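You operate a simulated robot arm through the tools that you are given. There is no shell and no other tool.

You are at the controls of a simulated robot arm. One attempt, no reset.

TASK
Switch the loader off and give its felt two pumps of oil.
Fine: off first; felt slide out, oil dial on, pump, dial off, slide in; spill none. Where these are worked on the way, their far stop is far enough and under half their travel is too little: felt slide, oil dial.

The check looks at the end state, three seconds after you hand in, the way a careful person would. Anything else that was tipped, shoved, dropped, spilled or broken makes it a failure.

THE ROBOT
A 7-joint arm with a two-finger gripper, fixed in place. Base frame: the origin is on the floor under the middle of its stand, x ahead of it, y to its left, z up; the work surface is at about z = 0.9. Lengths are in m, angles in degrees, forces in N, time in s.
With the tool pointing down near the work surface it reaches from about 0.1 to 0.52 m from the base axis. Its first joint turns from -143.0 to 143.0 degrees. Payload 1.47 kg.
The TCP is the grasp point between the finger pads, 0.016 m short of the fingertips. In the tool frame z runs along the fingers and y along their closing line. The gripper opens to 0.087 m; its body begins 0.055 m behind the TCP.
Orientation is that of the tool frame in the base frame, as [roll, pitch, yaw] about the fixed x, y, z axes, in that order (R = Rz(yaw) Ry(pitch) Rx(roll)). With the fingers straight down and closing along the base's y, the tool's x points along the base's -x, its y along +y and its z along -z.

THE INTERFACE
- The arm moves only by the tool move_arm. Its argument "series" is text: rows parted by semicolons, each of 7 numbers parted by spaces: the finger opening in m, from 0 to 0.087, then the shift along the tool's x, y, z in m, then the turn, a rotation vector about the tool's x, y, z in degrees. In form: grip x y z ax ay az; .... A call has 1 to 20 rows; each row is the pose to reach, as a shift and turn from the pose commanded when the call began, along the tool's axes at that moment. Rows are played at 5 a second. More than 0.05 m and 8.6 degrees between two rows, or a gripper value outside its range, and nothing of the call is played. Where a pose cannot be reached the arm comes as near as it can. A force on the tool above 90 N (or 10 N above the force at the start of the call, whichever is more), or a blocked arm, ends the call early, and 0.2 s more pass. Each finger travels about 0.045 m/s and halts on what it meets, pressing with about 28 N; the grip force reading is that of the motor and also rises with nothing between the fingers. The clock runs only during rows and for 0.2 s after the last one: add rows that repeat a pose to give the fingers time. The reply holds the time, the measured pose of the TCP, the force on the tool along the base axes, the opening and the grip force, in the units named above and with some noise, with the torque about the TCP (base axes, N m) and any sound that the robot's microphone picked up, and new pictures: "pictures" is both (left out), scene, wrist or none.
- Cameras (640 x 400 px; columns grow to the right, rows downward): "scene" is fixed at [0.0503, 0.6503, 1.4774]; the picture's right is [-0.91, -0.42, 0.00], its down [-0.34, 0.74, -0.58] and it looks along [0.24, -0.53, -0.81] (base axes); focal length 214 px, centre (320, 200). "wrist" rides on the gripper at [0.073, 0.012, -0.089] in the tool frame; the picture's right is [-0.16, 0.99, 0.00], its down [-0.72, -0.12, -0.68] and it looks along [-0.67, -0.11, 0.73] (tool axes); focal length 247 px, centre (320, 200). There is no depth. A picture from a camera that has moved, and an enlarged one, comes with that camera's place and axes in the base frame and with its lens.
- move_column(by): slides the trunk up (or, below 0, down) by that many m; the arm rides with it, the base frame stays. It gives what a move gives, with no picture.
- zoom(camera, box): a new picture of the part [left, top, right, bottom] of that camera's present view, enlarged. It takes no simulated time.
- close_job(): hands the job in; it is judged then, once.

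Nothing tells you positions but the pictures and the camera data. Unless the task says otherwise, let go and move clear before handing in.

The tools are called after ">>>" by a JSON object that holds its "op" and its "data". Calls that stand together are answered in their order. move_arm: Moves the arm, as the interface text tells. Its arguments: {"type":"object","properties":{"series":{"type":"string"},"pictures":{"type":"string","enum":["both","scene","wrist","none"]}},"required":["series"]} The other tools are called the same way: move_column (by) moves the trunk up or down; zoom (camera, box) takes an enlarged picture of a part of a camera's view; close_job () hands the job in.

At the start:

```text
t: 0.0
tcp_pos: [0.2632, 0.3424, 1.2726]
tcp_rot: [-180.0, -0.1, -179.9]
force: [0.2, -0.5, -0.7]
wrist_torque: [-0.01, -0.01, 0.01]
opening: 0.0869
finger_force: 0.0
trunk travel left (down, up): [-0.999, 0.241]
```

scene: 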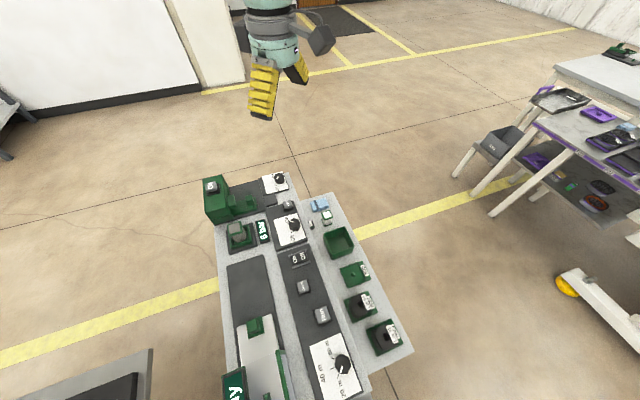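
wrist: 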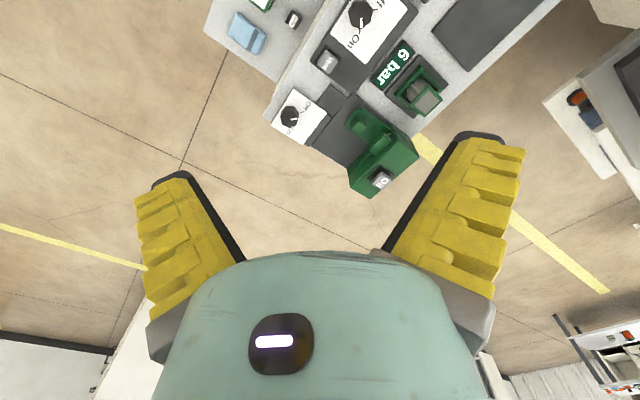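

I see a bench of controls in front of the scene camera, with dials, buttons and green slides. I'll zoom in to read labels before moving anything.

>>> {"op": "zoom", "data": {"camera": "scene", "box": [190, 160, 350, 260]}}

>>> {"op": "zoom", "data": {"camera": "scene", "box": [270, 180, 430, 280]}}

>>> {"op": "zoom", "data": {"camera": "scene", "box": [270, 250, 430, 350]}}

>>> {"op": "zoom", "data": {"camera": "scene", "box": [210, 300, 370, 400]}}

>>> {"op": "zoom", "data": {"camera": "wrist", "box": [200, 0, 460, 200]}}

```text
4.00 times, centred on (270, 210) of scene
camera zoom: at [0.0503, 0.6503, 1.4774], right [-0.91, -0.42, 0.0], down [-0.34, 0.74, -0.58], along [0.24, -0.53, -0.81], focal length 858 px, centre (520, 160)
```

zoom: 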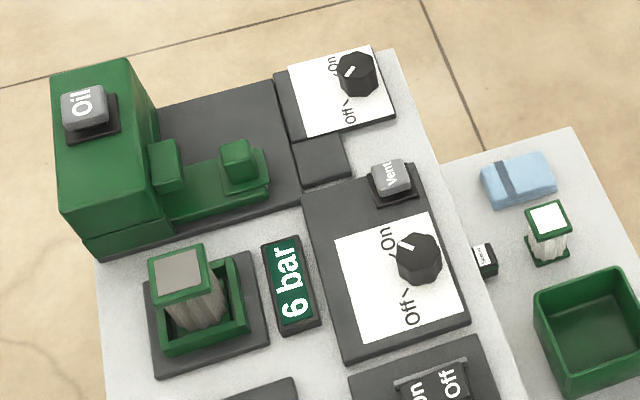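

```text
4.00 times, centred on (350, 230) of scene
camera zoom: at [0.0503, 0.6503, 1.4774], right [-0.91, -0.42, 0.0], down [-0.34, 0.74, -0.58], along [0.24, -0.53, -0.81], focal length 858 px, centre (200, 80)
```

zoom: 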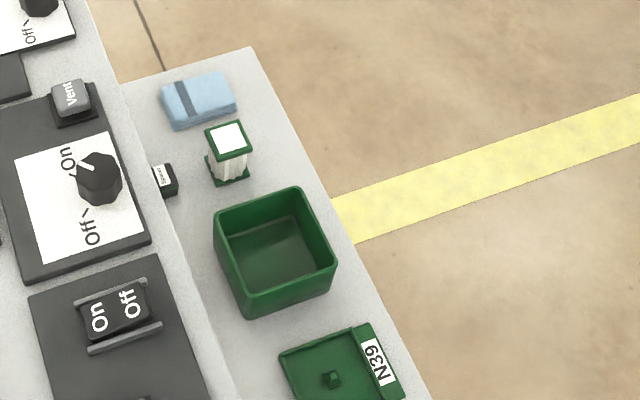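

```text
4.00 times, centred on (350, 300) of scene
camera zoom: at [0.0503, 0.6503, 1.4774], right [-0.91, -0.42, 0.0], down [-0.34, 0.74, -0.58], along [0.24, -0.53, -0.81], focal length 858 px, centre (200, -200)
```

zoom: 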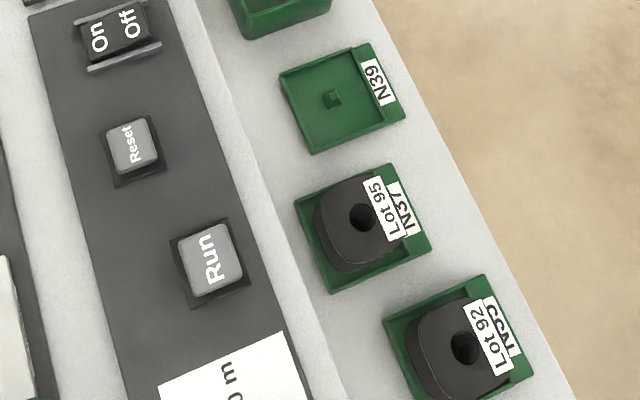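

```text
4.00 times, centred on (290, 350) of scene
camera zoom: at [0.0503, 0.6503, 1.4774], right [-0.91, -0.42, 0.0], down [-0.34, 0.74, -0.58], along [0.24, -0.53, -0.81], focal length 858 px, centre (440, -400)
```

zoom: 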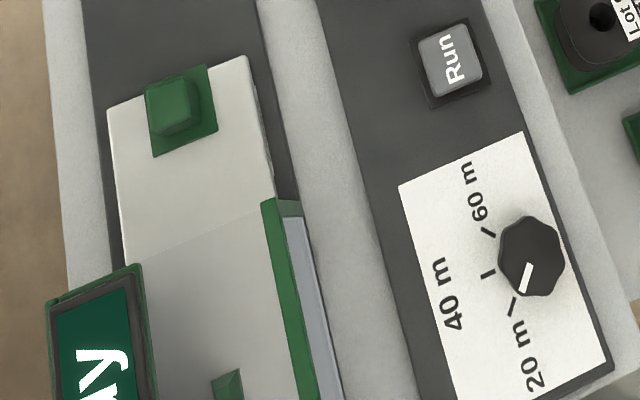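

```text
2.00 times, centred on (330, 100) of wrist
camera zoom: at [0.1895, 0.3532, 1.363], right [0.16, 0.99, 0.0], down [0.72, -0.12, 0.68], along [0.67, -0.11, -0.73], focal length 494 px, centre (300, 400)
```

zoom: 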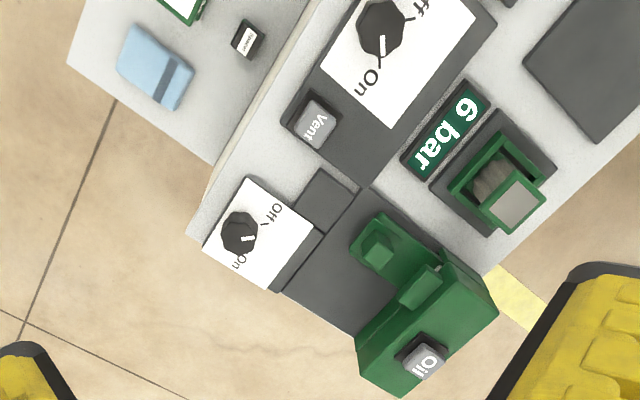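

The oil unit (green block with the "Oil" button, felt slide in front of it) is near x 0.4–0.5, y 0.39–0.43, with an On/Off dial near (0.38, 0.26). The rocker On/Off is near (0.19, 0.48). I'll first swing the wrist camera round to look at them more closely.

>>> {"op": "move_arm", "data": {"series": "0.087 -0.0045 -0.0162 0.0272 0 0 -6.7; 0.087 -0.009 -0.0324 0.0544 0 0 -13.4; 0.087 -0.0135 -0.0486 0.0816 0 0 -20; 0.087 -0.018 -0.0648 0.1088 0 0 -26.7; 0.087 -0.0225 -0.081 0.136 0 0 -33.4; 0.087 -0.027 -0.097 0.163 0 0 -40; 0.087 -0.027 -0.097 0.163 0 0 -40", "pictures": "both"}}

```text
t: 1.6
tcp_pos: [0.2909, 0.2454, 1.1101]
tcp_rot: [179.9, -0.1, -140.0]
force: [0.1, -0.4, 0.0]
wrist_torque: [0.02, -0.01, 0.0]
opening: 0.0873
finger_force: 0.1
trunk travel left (down, up): [-0.999, 0.241]
camera wrist: at [0.2266, 0.2064, 1.2001], right [-0.51, 0.86, 0.0], down [0.63, 0.38, 0.68], along [0.58, 0.35, -0.73], focal length 247 px, centre (320, 200)
```

scene: 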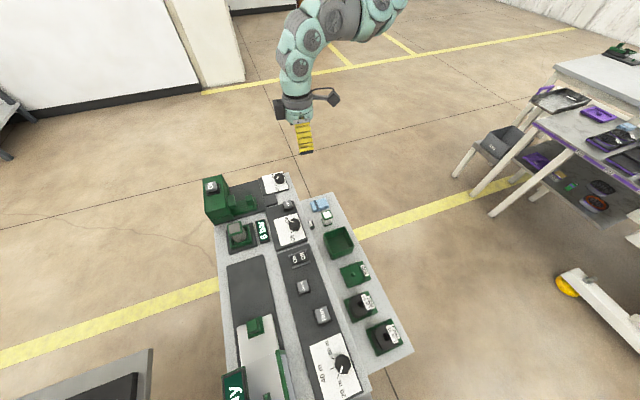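
wrist: 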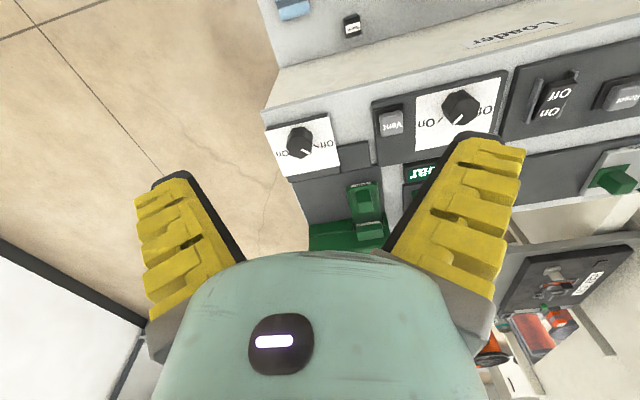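

The panel front reads "Loader", with the On/Off rocker on it. I'll move further over the oil unit so that the gripper doesn't hide it from the wrist camera.

>>> {"op": "move_arm", "data": {"series": "0.087 -0.035 0.005 -0.005 0 0 0; 0.087 -0.07 0.01 -0.01 0 0 0; 0.087 -0.105 0.02 -0.02 0 0 0; 0.087 -0.13 0.03 -0.03 0 0 0; 0.087 -0.13 0.03 -0.03 0 0 0", "pictures": "both"}}

```text
t: 2.8
tcp_pos: [0.3717, 0.3517, 1.14]
tcp_rot: [-179.9, -0.2, -140.1]
force: [-0.1, 0.3, -0.4]
wrist_torque: [0.01, 0.04, -0.01]
opening: 0.0872
finger_force: 0.1
trunk travel left (down, up): [-0.999, 0.241]
camera wrist: at [0.3064, 0.3132, 1.23], right [-0.51, 0.86, 0.0], down [0.63, 0.38, 0.68], along [0.58, 0.35, -0.73], focal length 247 px, centre (320, 200)
```

scene: 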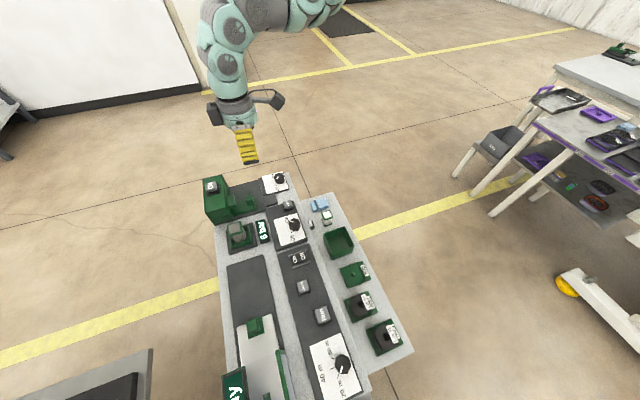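
wrist: 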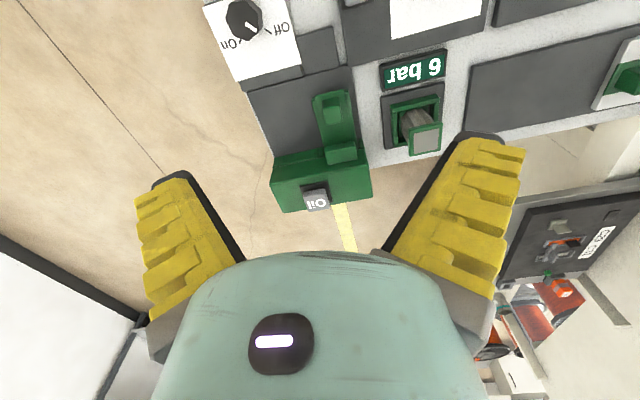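

>>> {"op": "zoom", "data": {"camera": "wrist", "box": [200, 0, 380, 110]}}

>>> {"op": "zoom", "data": {"camera": "wrist", "box": [260, 70, 380, 220]}}

>>> {"op": "zoom", "data": {"camera": "wrist", "box": [370, 0, 490, 160]}}

```text
3.56 times, centred on (290, 55) of wrist
camera zoom: at [0.3064, 0.3132, 1.23], right [-0.51, 0.86, 0.0], down [0.63, 0.38, 0.68], along [0.58, 0.35, -0.73], focal length 878 px, centre (427, 716)
```

zoom: 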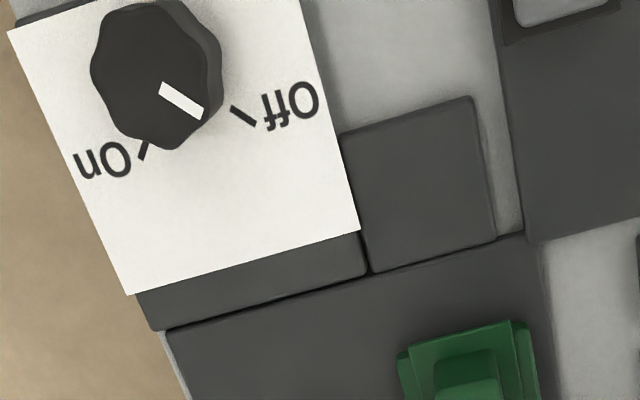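

```text
2.67 times, centred on (320, 145) of wrist
camera zoom: at [0.3064, 0.3132, 1.23], right [-0.51, 0.86, 0.0], down [0.63, 0.38, 0.68], along [0.58, 0.35, -0.73], focal length 659 px, centre (320, 347)
```

zoom: 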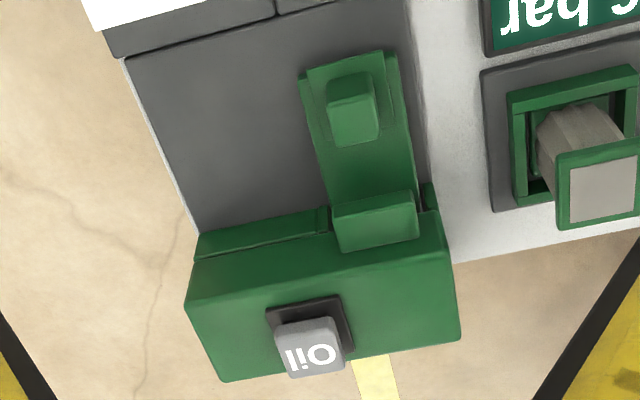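

```text
2.50 times, centred on (430, 80) of wrist
camera zoom: at [0.3064, 0.3132, 1.23], right [-0.51, 0.86, 0.0], down [0.63, 0.38, 0.68], along [0.58, 0.35, -0.73], focal length 617 px, centre (45, 500)
```

zoom: 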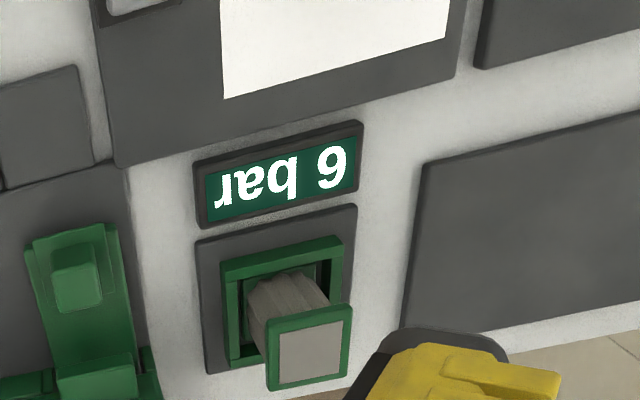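

The oil dial mark sits at Off, and the felt slide (knob on the robot side) projects from the oil block towards me. The rocker needs a closer look before I press its Off half, so I'm moving above it.

>>> {"op": "move_arm", "data": {"series": "0.06 0.02 0.035 0.015 0 0 0; 0.03 0.04 0.07 0.03 0 0 0; 0 0.06 0.105 0.045 0 0 0; 0 0.075 0.14 0.06 0 0 0; 0 0.085 0.175 0.075 0 0 0; 0 0.09 0.2 0.09 0 0 0; 0 0.09 0.2 0.09 0 0 0", "pictures": "both"}}

```text
t: 4.4
tcp_pos: [0.1959, 0.4031, 1.0818]
tcp_rot: [-180.0, 0.1, -140.1]
force: [2.0, -0.4, 0.2]
wrist_torque: [0.02, 0.07, 0.04]
opening: 0.0001
finger_force: 28.0
out of reach, approached as far as the arm can: row 4, 5, 6, 7
trunk travel left (down, up): [-0.999, 0.241]
camera wrist: at [0.1314, 0.3649, 1.1718], right [-0.51, 0.86, 0.0], down [0.63, 0.38, 0.68], along [0.58, 0.35, -0.73], focal length 247 px, centre (320, 200)
```

scene: 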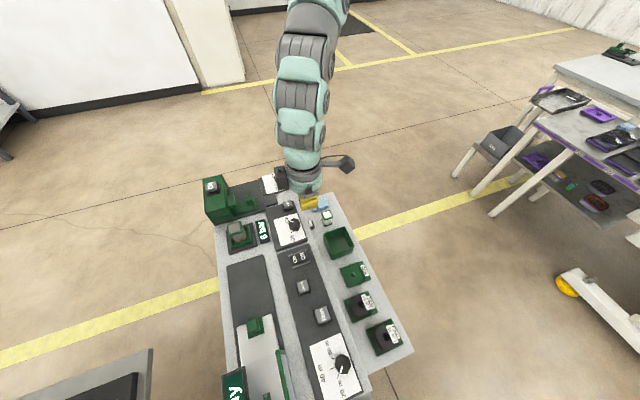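
wrist: 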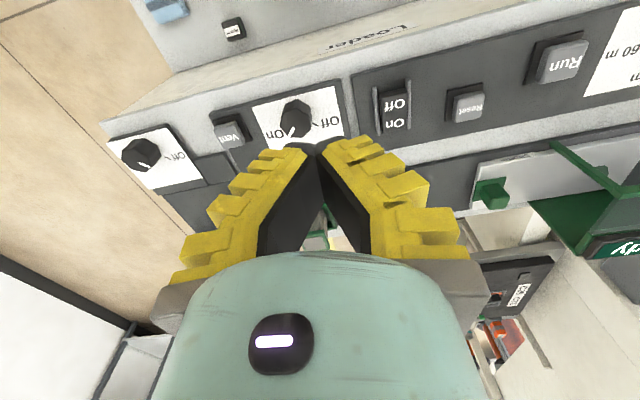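

The arm runs out of reach here because the trunk is high and the arm hangs down. I'll check the rocker and dial in zoom, then raise the arm and lower the trunk to gain reach.

>>> {"op": "zoom", "data": {"camera": "wrist", "box": [360, 60, 520, 160]}}

>>> {"op": "zoom", "data": {"camera": "wrist", "box": [100, 80, 360, 240]}}

>>> {"op": "move_arm", "data": {"series": "0 0.01 0 -0.045 0 0 0; 0 0.02 0 -0.09 0 0 0; 0 0.03 0 -0.135 0 0 0; 0 0.04 0 -0.18 0 0 0; 0 0.05 0 -0.225 0 0 0; 0 0.05 0 -0.27 0 0 0; 0 0.05 0 -0.3 0 0 0; 0 0.05 0 -0.3 0 0 0", "pictures": "scene"}}

```text
4.00 times, centred on (440, 110) of wrist
camera zoom: at [0.1314, 0.3649, 1.1718], right [-0.51, 0.86, 0.0], down [0.63, 0.38, 0.68], along [0.58, 0.35, -0.73], focal length 988 px, centre (-160, 560)
```

zoom: 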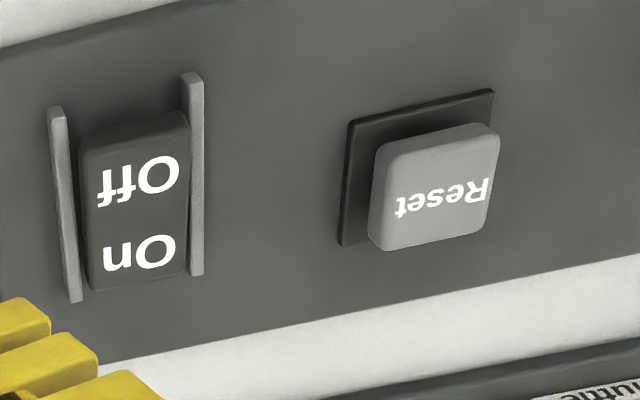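

```text
2.46 times, centred on (230, 160) of wrist
camera zoom: at [0.1314, 0.3649, 1.1718], right [-0.51, 0.86, 0.0], down [0.63, 0.38, 0.68], along [0.58, 0.35, -0.73], focal length 608 px, centre (542, 298)
```

zoom: 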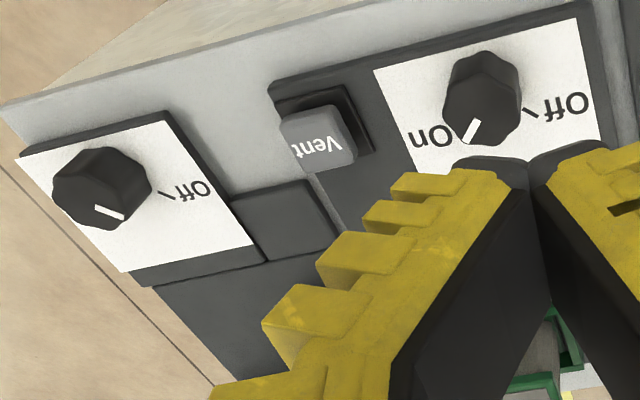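

```text
t: 6.2
tcp_pos: [0.1541, 0.3883, 1.2915]
tcp_rot: [180.0, 0.0, -140.1]
force: [-0.5, 0.2, -0.4]
wrist_torque: [0.0, 0.02, 0.02]
opening: 0.0003
finger_force: 27.8
out of reach, approached as far as the arm can: row 5, 6, 7, 8
trunk travel left (down, up): [-0.999, 0.241]
```

scene: 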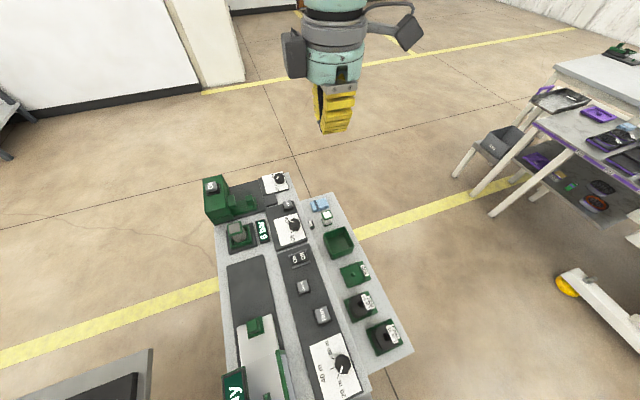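

The rocker's Off half is on the robot side and raised, so it is On now. I'm lowering the trunk so the arm can get down to the panel.

>>> {"op": "move_column", "data": {"by": -0.15}}

```text
t: 8.0
tcp_pos: [0.1534, 0.3875, 1.1415]
tcp_rot: [179.9, -0.1, -140.0]
force: [0.4, 0.1, 0.1]
wrist_torque: [0.0, 0.02, -0.01]
opening: 0.0002
finger_force: 28.2
trunk travel left (down, up): [-0.849, 0.391]
```

The trunk came down 0.15 m cleanly. I'm now moving towards a spot above the rocker, in a small first step to check what pose the shifts count from.

>>> {"op": "move_arm", "data": {"series": "0 -0.02 0.015 0.02 0 0 0; 0 -0.04 0.03 0.04 0 0 0; 0 -0.04 0.03 0.04 0 0 0", "pictures": "wrist"}}

```text
t: 8.8
tcp_pos: [0.1642, 0.4375, 1.1014]
tcp_rot: [180.0, 0.0, -140.2]
force: [1.1, 0.3, -0.7]
wrist_torque: [-0.01, -0.01, 0.0]
opening: 0.0
finger_force: 28.2
trunk travel left (down, up): [-0.849, 0.391]
camera wrist: at [0.1, 0.3984, 1.1907], right [-0.51, 0.86, 0.0], down [0.63, 0.38, 0.68], along [0.58, 0.35, -0.73], focal length 247 px, centre (320, 200)
```

wrist: 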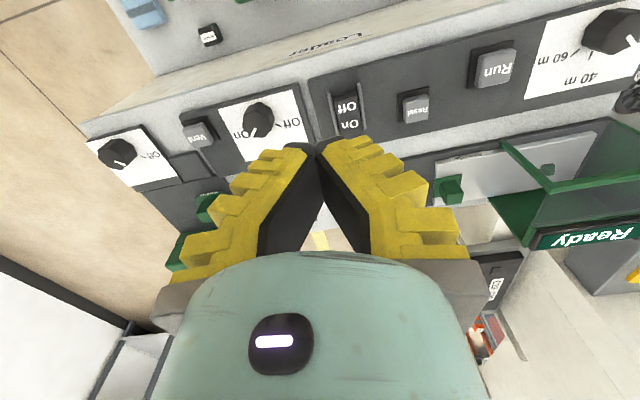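

>>> {"op": "zoom", "data": {"camera": "wrist", "box": [260, 80, 420, 180]}}

>>> {"op": "zoom", "data": {"camera": "wrist", "box": [220, 60, 380, 160]}}

>>> {"op": "zoom", "data": {"camera": "scene", "box": [240, 180, 340, 300]}}

```text
4.00 times, centred on (340, 130) of wrist
camera zoom: at [0.1, 0.3984, 1.1907], right [-0.51, 0.86, 0.0], down [0.63, 0.38, 0.68], along [0.58, 0.35, -0.73], focal length 988 px, centre (240, 480)
```

zoom: 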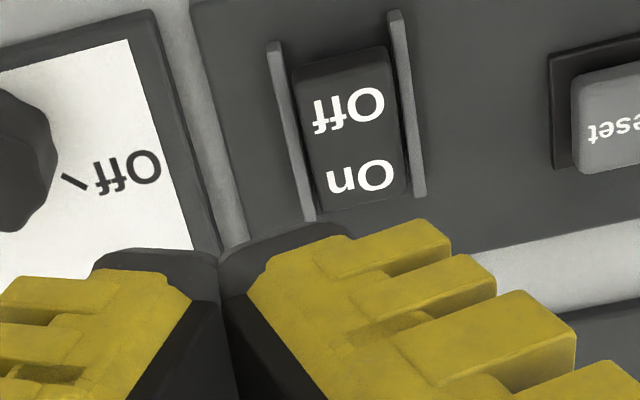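

```text
4.00 times, centred on (300, 110) of wrist
camera zoom: at [0.1, 0.3984, 1.1907], right [-0.51, 0.86, 0.0], down [0.63, 0.38, 0.68], along [0.58, 0.35, -0.73], focal length 988 px, centre (400, 560)
```

zoom: 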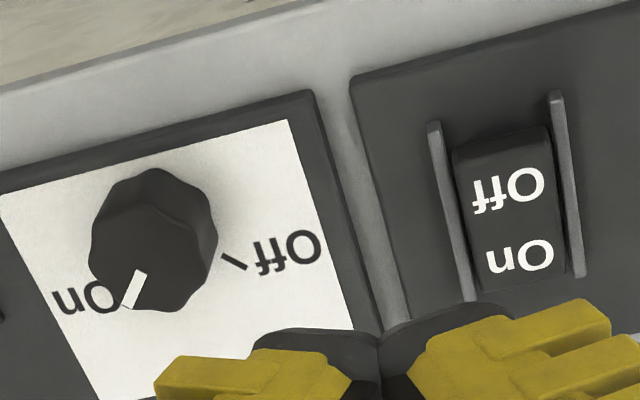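

```text
3.33 times, centred on (290, 240) of scene
camera zoom: at [0.0503, 0.6503, 1.4774], right [-0.91, -0.42, 0.0], down [-0.34, 0.74, -0.58], along [0.24, -0.53, -0.81], focal length 715 px, centre (420, 67)
```

zoom: 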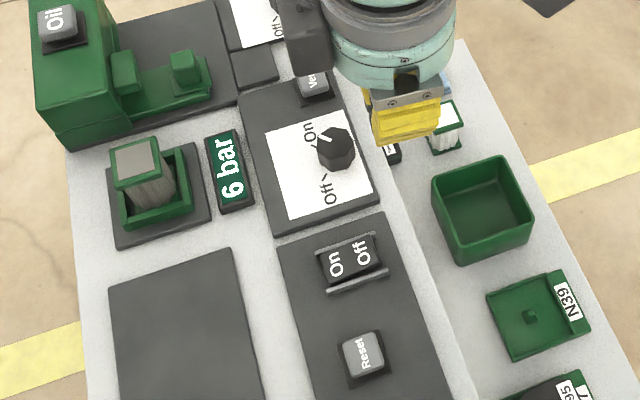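

The rocker centre triangulates to about u 0.252, v 0.451 (axes turned 40°), z 0.93, with guard rails beside it. A single fingertip fits between the rails, so I'll lower the trunk a bit more and bring one finger over the Off half.

>>> {"op": "move_column", "data": {"by": -0.1}}

>>> {"op": "move_arm", "data": {"series": "0.03 -0.01 0 0 0 0 0; 0.03 -0.02 0 0 0 0 0; 0.03 -0.025 0 0 0 0 0; 0.03 -0.025 0 0 0 0 0", "pictures": "both"}}

```text
t: 10.1
tcp_pos: [0.1645, 0.4361, 1.001]
tcp_rot: [180.0, 0.0, -140.0]
force: [0.1, -0.2, 0.8]
wrist_torque: [0.03, 0.03, 0.01]
opening: 0.0001
finger_force: 28.7
trunk travel left (down, up): [-0.749, 0.491]
```

```text
t: 11.1
tcp_pos: [0.1847, 0.4535, 1.0022]
tcp_rot: [179.9, 0.0, -140.0]
force: [0.2, 0.6, 0.7]
wrist_torque: [0.03, -0.02, 0.0]
opening: 0.036
finger_force: 4.8
trunk travel left (down, up): [-0.749, 0.491]
camera wrist: at [0.119, 0.4143, 1.0913], right [-0.51, 0.86, 0.0], down [0.63, 0.38, 0.68], along [0.58, 0.35, -0.73], focal length 247 px, centre (320, 200)
```

scene: 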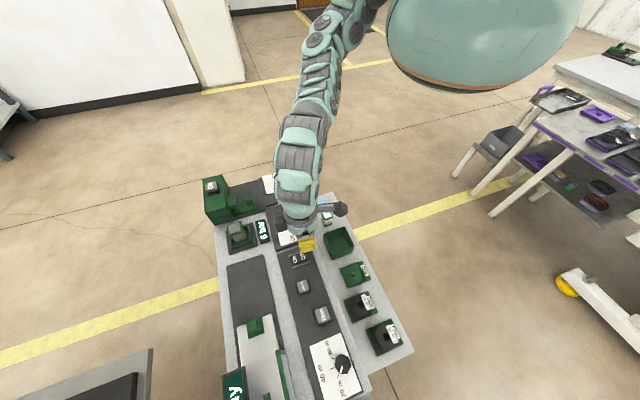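
wrist: 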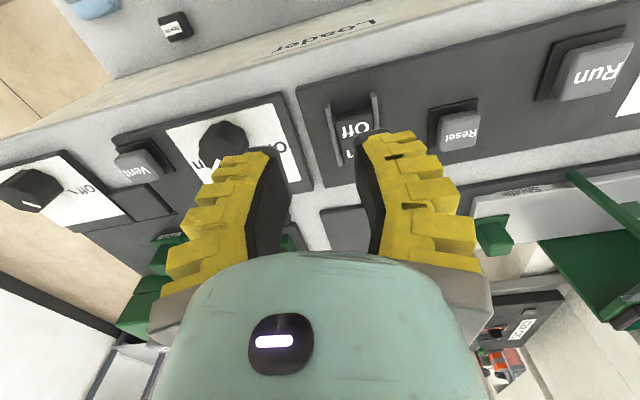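

>>> {"op": "zoom", "data": {"camera": "wrist", "box": [240, 70, 480, 220]}}

>>> {"op": "zoom", "data": {"camera": "scene", "box": [250, 190, 370, 290]}}

```text
2.67 times, centred on (360, 145) of wrist
camera zoom: at [0.119, 0.4143, 1.0913], right [-0.51, 0.86, 0.0], down [0.63, 0.38, 0.68], along [0.58, 0.35, -0.73], focal length 659 px, centre (213, 347)
```

zoom: 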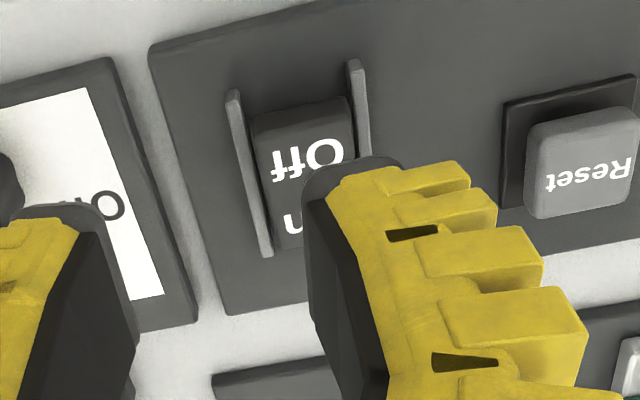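

```text
4.00 times, centred on (310, 240) of scene
camera zoom: at [0.0503, 0.6503, 1.4774], right [-0.91, -0.42, 0.0], down [-0.34, 0.74, -0.58], along [0.24, -0.53, -0.81], focal length 858 px, centre (360, 40)
```

zoom: 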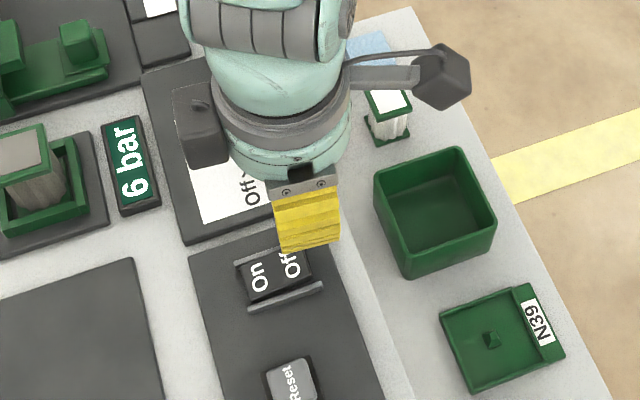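

The machine's axes turn out to sit at about 43°, so I'll yaw by 3° more and line up the right-hand finger between the rails, over the near (Off) end, stopping above contact.

>>> {"op": "move_arm", "data": {"series": "0.03 0.003 -0.002 0.01 0 0 -1.5; 0.03 0.007 -0.004 0.02 0 0 -3; 0.03 0.007 -0.004 0.034 0 0 -3; 0.03 0.007 -0.004 0.034 0 0 -3", "pictures": "both"}}

>>> {"op": "zoom", "data": {"camera": "wrist", "box": [240, 70, 480, 220]}}

>>> {"op": "zoom", "data": {"camera": "scene", "box": [260, 210, 340, 290]}}

```text
t: 12.1
tcp_pos: [0.1808, 0.4463, 0.966]
tcp_rot: [179.8, -0.1, -136.9]
force: [-0.2, -0.3, -0.3]
wrist_torque: [0.03, 0.05, -0.01]
opening: 0.0359
finger_force: 4.5
trunk travel left (down, up): [-0.749, 0.491]
camera wrist: at [0.118, 0.404, 1.0571], right [-0.56, 0.83, 0.0], down [0.61, 0.41, 0.68], along [0.56, 0.38, -0.73], focal length 247 px, centre (320, 200)
```

scene: 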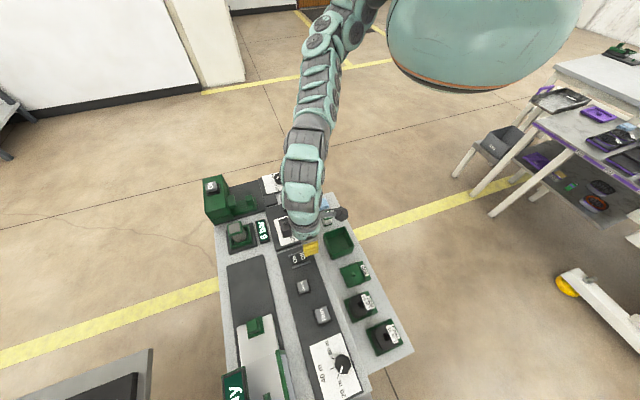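
wrist: 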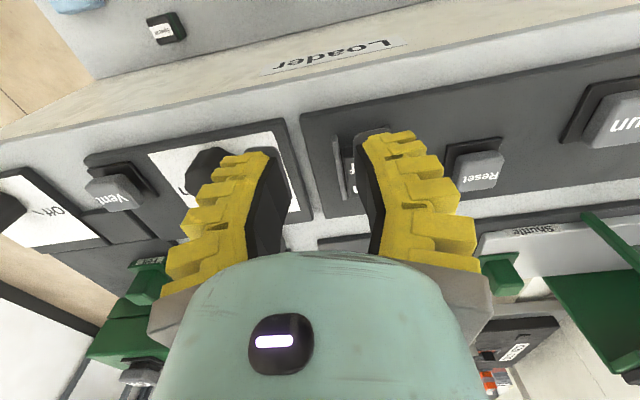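

```text
2.67 times, centred on (360, 145) of wrist
camera zoom: at [0.118, 0.404, 1.0571], right [-0.56, 0.83, 0.0], down [0.61, 0.41, 0.68], along [0.56, 0.38, -0.73], focal length 659 px, centre (213, 347)
```

zoom: 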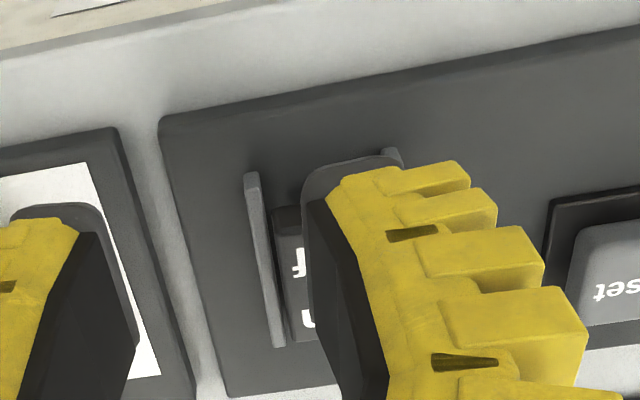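

```text
5.00 times, centred on (300, 250) of scene
camera zoom: at [0.0503, 0.6503, 1.4774], right [-0.91, -0.42, 0.0], down [-0.34, 0.74, -0.58], along [0.24, -0.53, -0.81], focal length 1072 px, centre (420, -50)
```

zoom: 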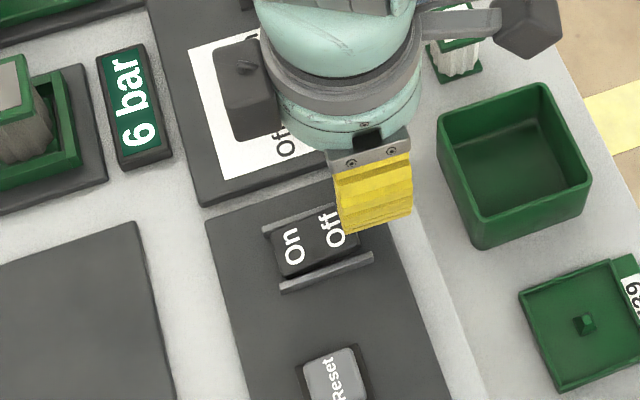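

The finger nearly fits the rail gap; I'll shift 3 mm to centre it and descend slowly, watching the force.

>>> {"op": "move_arm", "data": {"series": "0.03 0 -0.003 0.004 0 0 0; 0.03 0 -0.003 0.008 0 0 0; 0.03 0 -0.003 0.011 0 0 0; 0.03 0 -0.003 0.014 0 0 0; 0.03 0 -0.003 0.014 0 0 0", "pictures": "scene"}}

>>> {"op": "zoom", "data": {"camera": "scene", "box": [260, 210, 340, 290]}}

>>> {"op": "zoom", "data": {"camera": "wrist", "box": [240, 70, 480, 220]}}

```text
t: 13.3
tcp_pos: [0.1838, 0.4434, 0.9531]
tcp_rot: [179.9, 0.0, -137.0]
force: [0.1, 0.0, -0.1]
wrist_torque: [-0.03, -0.05, -0.01]
opening: 0.0364
finger_force: 5.0
trunk travel left (down, up): [-0.749, 0.491]
```

scene: 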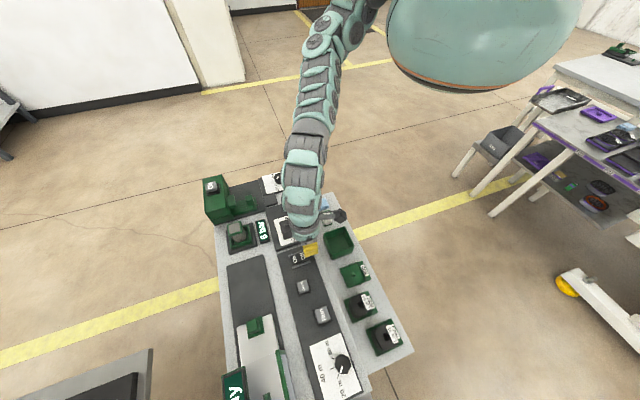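

```text
5.00 times, centred on (300, 250) of scene
camera zoom: at [0.0503, 0.6503, 1.4774], right [-0.91, -0.42, 0.0], down [-0.34, 0.74, -0.58], along [0.24, -0.53, -0.81], focal length 1072 px, centre (420, -50)
```

zoom: 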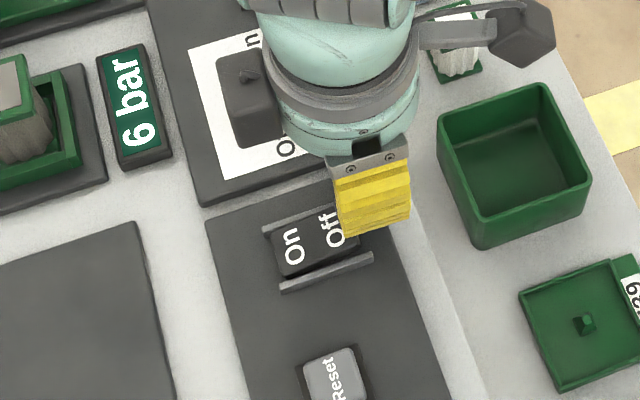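

```text
2.67 times, centred on (360, 145) of wrist
camera zoom: at [0.1204, 0.4013, 1.043], right [-0.56, 0.83, 0.0], down [0.61, 0.41, 0.68], along [0.56, 0.38, -0.73], focal length 659 px, centre (213, 347)
```

zoom: 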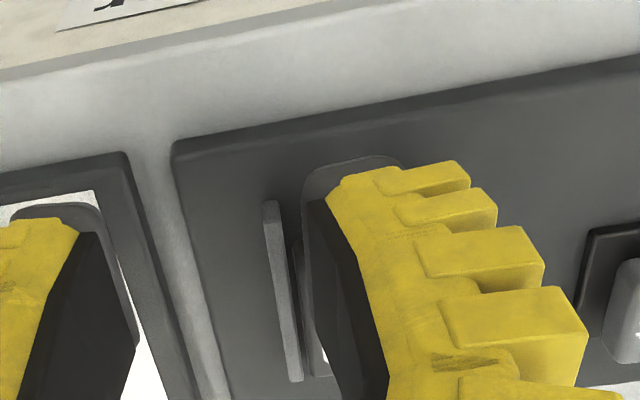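

No contact yet at tip height 0.937. Continuing down in 2–3 mm steps.

>>> {"op": "move_arm", "data": {"series": "0.03 0 0 0.002 0 0 0; 0.03 0 0 0.004 0 0 0; 0.03 0 0 0.006 0 0 0; 0.03 0 0 0.008 0 0 0; 0.03 0 0 0.008 0 0 0", "pictures": "scene"}}

>>> {"op": "zoom", "data": {"camera": "scene", "box": [260, 210, 340, 290]}}

>>> {"op": "zoom", "data": {"camera": "wrist", "box": [240, 70, 480, 220]}}

```text
t: 14.5
tcp_pos: [0.1841, 0.4426, 0.9449]
tcp_rot: [179.9, -0.1, -137.0]
force: [-0.1, -1.0, 2.3]
wrist_torque: [0.01, 0.01, 0.03]
opening: 0.0362
finger_force: 4.3
trunk travel left (down, up): [-0.749, 0.491]
```

scene: 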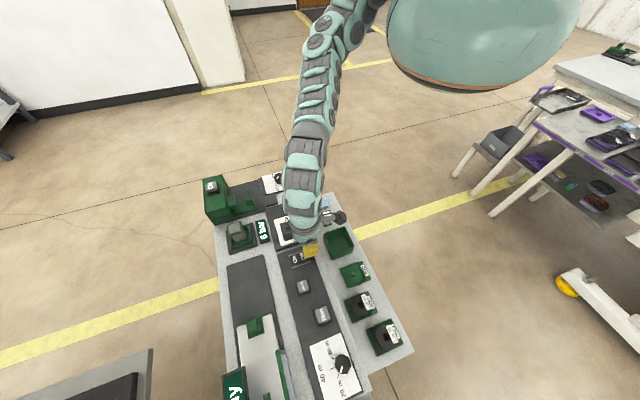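

```text
5.00 times, centred on (300, 250) of scene
camera zoom: at [0.0503, 0.6503, 1.4774], right [-0.91, -0.42, 0.0], down [-0.34, 0.74, -0.58], along [0.24, -0.53, -0.81], focal length 1072 px, centre (420, -50)
```

zoom: 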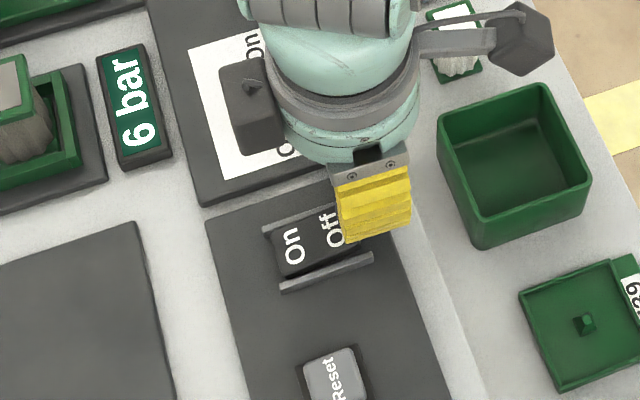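

```text
2.67 times, centred on (360, 145) of wrist
camera zoom: at [0.1202, 0.4013, 1.0351], right [-0.56, 0.83, 0.0], down [0.61, 0.41, 0.68], along [0.56, 0.38, -0.73], focal length 659 px, centre (213, 347)
```

zoom: 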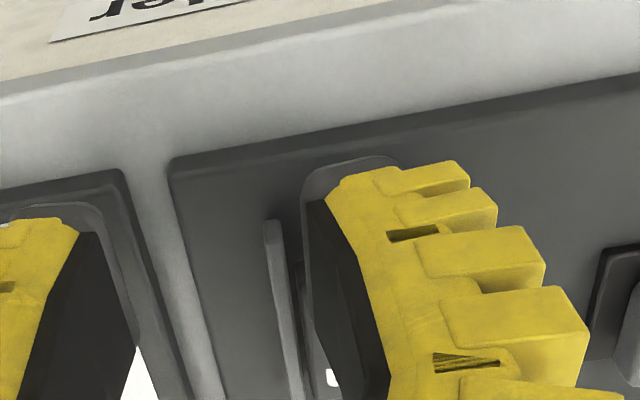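

Contact is beginning (2 N). Pressing a little further.

>>> {"op": "move_arm", "data": {"series": "0.03 0 0 0.002 0 0 0; 0.03 0 0 0.003 0 0 0; 0.03 0 0 0.004 0 0 0; 0.03 0 0 0.005 0 0 0", "pictures": "none"}}

>>> {"op": "zoom", "data": {"camera": "scene", "box": [260, 210, 340, 290]}}

```text
t: 15.5
tcp_pos: [0.1837, 0.4423, 0.9391]
tcp_rot: [-180.0, 0.0, -137.0]
force: [0.0, -0.4, 0.0]
wrist_torque: [-0.03, 0.03, 0.01]
opening: 0.036
finger_force: 4.4
trunk travel left (down, up): [-0.749, 0.491]
```

```text
5.00 times, centred on (300, 250) of scene
camera zoom: at [0.0503, 0.6503, 1.4774], right [-0.91, -0.42, 0.0], down [-0.34, 0.74, -0.58], along [0.24, -0.53, -0.81], focal length 1072 px, centre (420, -50)
```

zoom: 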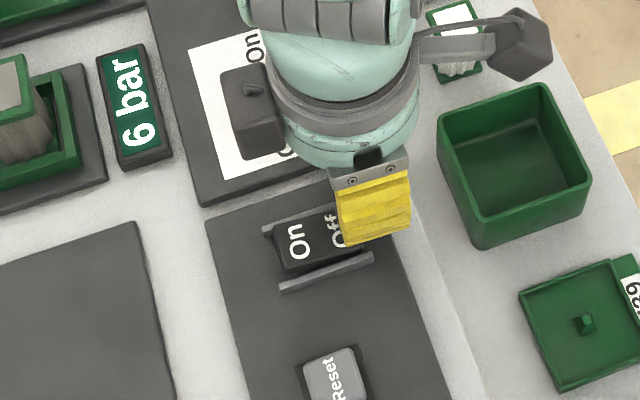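

The force dropped to zero and the On end looks to have risen, so the rocker seems to have flipped. I'll lift and check.

>>> {"op": "move_arm", "data": {"series": "0.03 0 0 -0.02 0 0 0; 0.03 0 0 -0.04 0 0 0; 0.03 0.02 0 -0.07 0 0 0; 0.03 0.04 0 -0.1 0 0 0; 0.03 0.04 0 -0.1 0 0 0", "pictures": "both"}}

>>> {"op": "zoom", "data": {"camera": "wrist", "box": [280, 40, 460, 160]}}

>>> {"op": "zoom", "data": {"camera": "scene", "box": [200, 220, 340, 400]}}

```text
t: 16.7
tcp_pos: [0.154, 0.4147, 1.0398]
tcp_rot: [180.0, 0.0, -136.9]
force: [0.2, -0.1, 0.4]
wrist_torque: [0.01, -0.02, 0.04]
opening: 0.036
finger_force: 4.8
trunk travel left (down, up): [-0.749, 0.491]
camera wrist: at [0.0906, 0.3738, 1.1306], right [-0.56, 0.83, 0.0], down [0.61, 0.41, 0.68], along [0.56, 0.38, -0.73], focal length 247 px, centre (320, 200)
```

scene: 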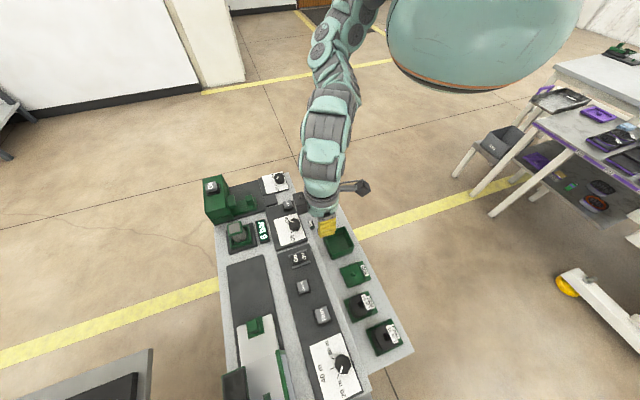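
wrist: 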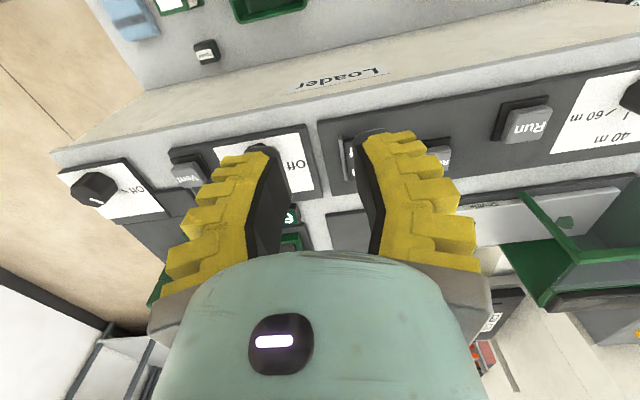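

```text
3.33 times, centred on (370, 100) of wrist
camera zoom: at [0.0906, 0.3738, 1.1306], right [-0.56, 0.83, 0.0], down [0.61, 0.41, 0.68], along [0.56, 0.38, -0.73], focal length 823 px, centre (153, 533)
```

zoom: 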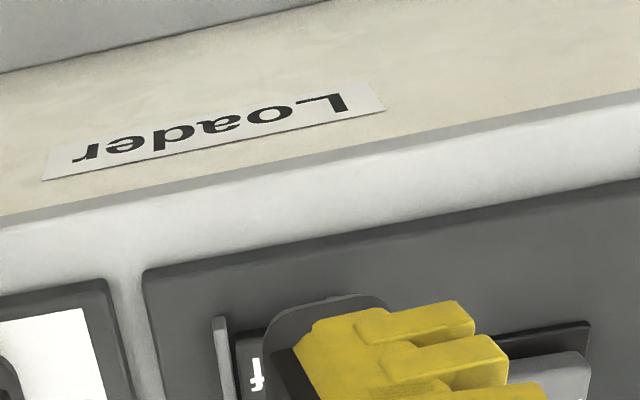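

```text
2.22 times, centred on (270, 310) of scene
camera zoom: at [0.0503, 0.6503, 1.4774], right [-0.91, -0.42, 0.0], down [-0.34, 0.74, -0.58], along [0.24, -0.53, -0.81], focal length 477 px, centre (431, -44)
```

zoom: 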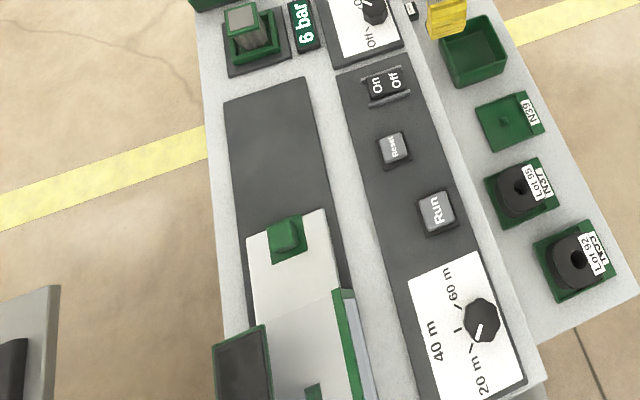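

The "Ready" display has gone dark, so the loader is off. Next I'm moving over to look closely at the felt slide and oil unit, gripper open so the camera sees between the fingers.

>>> {"op": "move_arm", "data": {"series": "0.05 0 -0.01 -0.03 0 0 0; 0.087 -0.015 -0.05 -0.05 0 0 0; 0.087 -0.03 -0.09 -0.06 0 0 0; 0.087 -0.05 -0.13 -0.06 0 0 0; 0.087 -0.07 -0.17 -0.06 0 0 0; 0.087 -0.09 -0.195 -0.06 0 0 0; 0.087 -0.09 -0.195 -0.06 0 0 0", "pictures": "both"}}

>>> {"op": "zoom", "data": {"camera": "wrist", "box": [220, 60, 420, 260]}}

```text
t: 18.3
tcp_pos: [0.2945, 0.4246, 1.0696]
tcp_rot: [179.9, 0.1, -137.0]
force: [-0.4, -0.1, -0.5]
wrist_torque: [-0.04, 0.03, 0.02]
opening: 0.087
finger_force: 0.1
out of reach, approached as far as the arm can: row 1, 2, 3, 4, 5, 6, 7
trunk travel left (down, up): [-0.749, 0.491]
camera wrist: at [0.231, 0.3828, 1.1596], right [-0.56, 0.83, 0.0], down [0.61, 0.41, 0.68], along [0.56, 0.38, -0.73], focal length 247 px, centre (320, 200)
```

scene: 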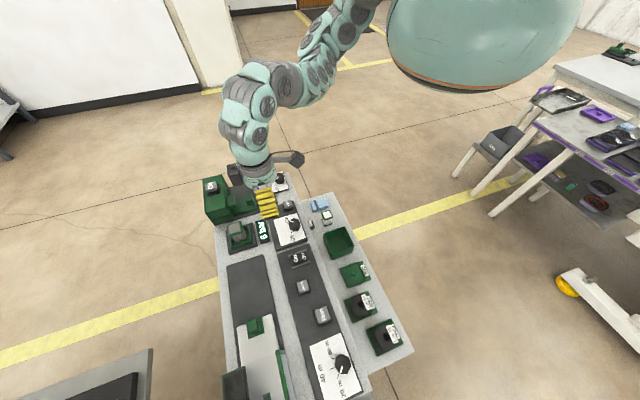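
wrist: 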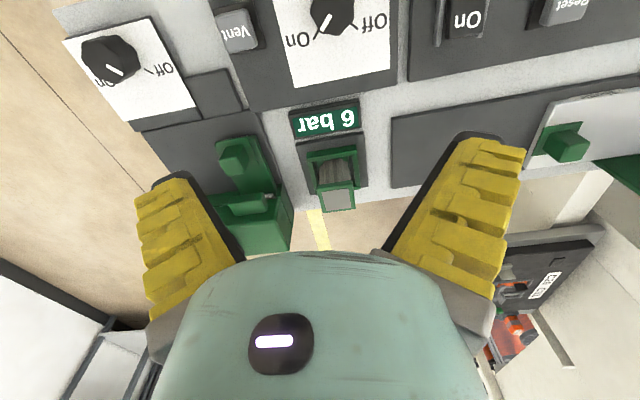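

```text
2.00 times, centred on (320, 160) of wrist
camera zoom: at [0.231, 0.3828, 1.1596], right [-0.56, 0.83, 0.0], down [0.61, 0.41, 0.68], along [0.56, 0.38, -0.73], focal length 494 px, centre (320, 280)
```

zoom: 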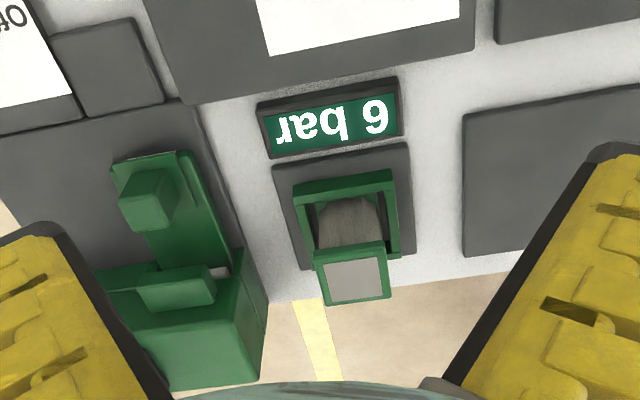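

The arm hits its wrist limit when going higher with the tool straight down; tilting the tool outward should help reach. I'll slide across to u' 0 while tilting outward 20°.

>>> {"op": "move_arm", "data": {"series": "0.087 0.01 -0.03 0.01 0 -5 0; 0.087 0.02 -0.06 0.02 0 -10 0; 0.087 0.03 -0.09 0.03 0 -15 0; 0.087 0.04 -0.12 0.03 0 -20 0; 0.087 0.04 -0.12 0.03 0 -20 0", "pictures": "both"}}

>>> {"op": "zoom", "data": {"camera": "wrist", "box": [220, 40, 420, 240]}}

```text
t: 19.5
tcp_pos: [0.3457, 0.3082, 1.0387]
tcp_rot: [180.0, 20.1, -136.9]
force: [0.3, 0.3, -0.7]
wrist_torque: [0.0, -0.04, 0.01]
opening: 0.0872
finger_force: 0.0
trunk travel left (down, up): [-0.749, 0.491]
camera wrist: at [0.2634, 0.2494, 1.0977], right [-0.57, 0.82, 0.05], down [0.41, 0.22, 0.89], along [0.72, 0.52, -0.46], focal length 247 px, centre (320, 200)
```

scene: 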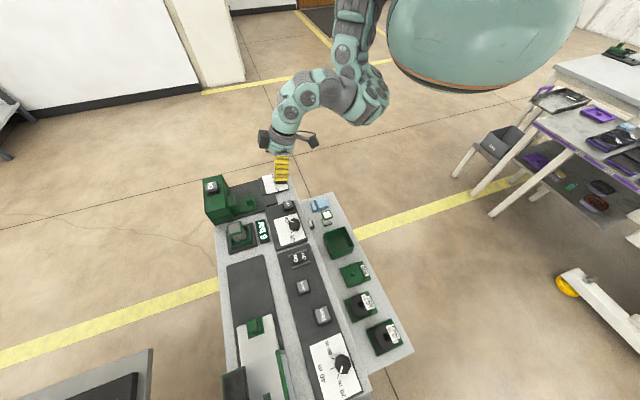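
wrist: 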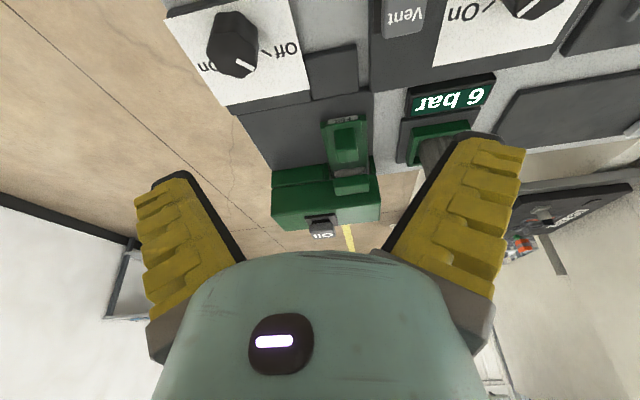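

```text
2.00 times, centred on (320, 140) of wrist
camera zoom: at [0.2634, 0.2494, 1.0977], right [-0.57, 0.82, 0.05], down [0.41, 0.22, 0.89], along [0.72, 0.52, -0.46], focal length 494 px, centre (320, 320)
```

zoom: 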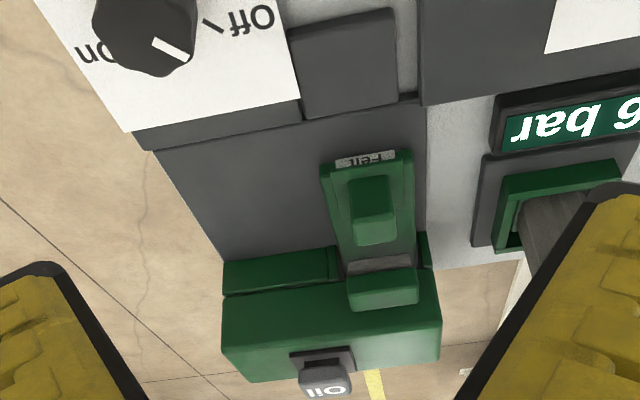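

I see the "Felt" label on the slide's front edge, a knob on it, and the felt just under the spout bridge of the block. The knob is at about u' 0.008, v' 0.56, z 0.926–0.945. I'm closing in on it with a slight tilt.

>>> {"op": "move_arm", "data": {"series": "0.06 -0.0135 0.006 0.0186 0 -2 0; 0.06 -0.027 0.012 0.0373 0 -4 0; 0.06 -0.0403 0.0185 0.0559 0 -5 0; 0.06 -0.0403 0.0185 0.0559 0 -5 0", "pictures": "both"}}

>>> {"op": "zoom", "data": {"camera": "wrist", "box": [220, 40, 420, 240]}}

>>> {"op": "zoom", "data": {"camera": "scene", "box": [190, 150, 310, 260]}}

```text
t: 20.5
tcp_pos: [0.3739, 0.3621, 0.9982]
tcp_rot: [179.9, 25.1, -137.1]
force: [0.4, 0.5, -0.2]
wrist_torque: [0.03, 0.0, -0.03]
opening: 0.0648
finger_force: 3.4
trunk travel left (down, up): [-0.749, 0.491]
camera wrist: at [0.2882, 0.2988, 1.0498], right [-0.57, 0.82, 0.07], down [0.35, 0.16, 0.92], along [0.75, 0.55, -0.38], focal length 247 px, centre (320, 200)
```

scene: 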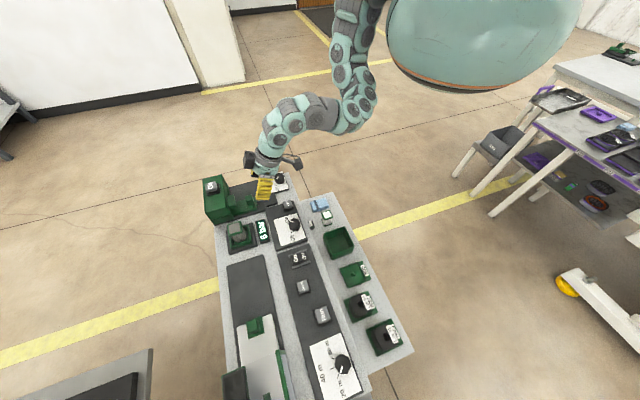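
wrist: 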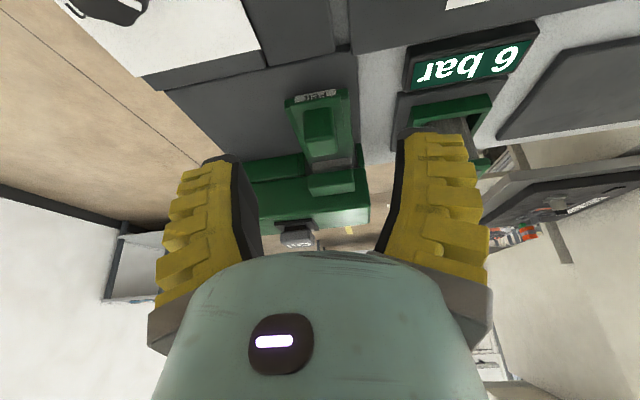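

```text
2.00 times, centred on (320, 140) of wrist
camera zoom: at [0.2882, 0.2988, 1.0498], right [-0.57, 0.82, 0.07], down [0.35, 0.16, 0.92], along [0.75, 0.55, -0.38], focal length 494 px, centre (320, 320)
```

zoom: 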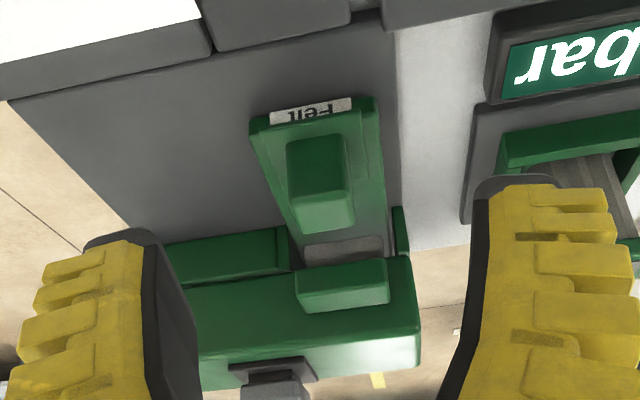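

```text
3.64 times, centred on (250, 205) of scene
camera zoom: at [0.0503, 0.6503, 1.4774], right [-0.91, -0.42, 0.0], down [-0.34, 0.74, -0.58], along [0.24, -0.53, -0.81], focal length 780 px, centre (574, 182)
```

zoom: 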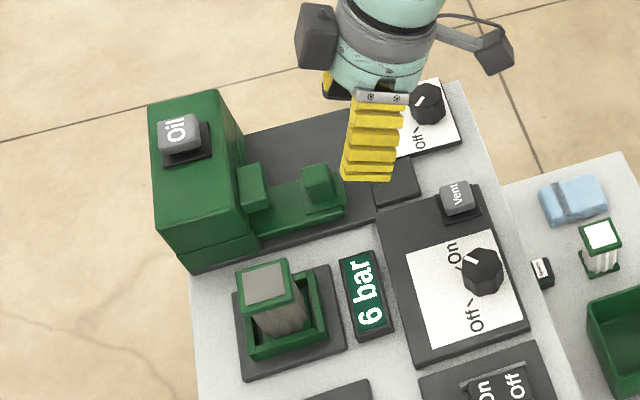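

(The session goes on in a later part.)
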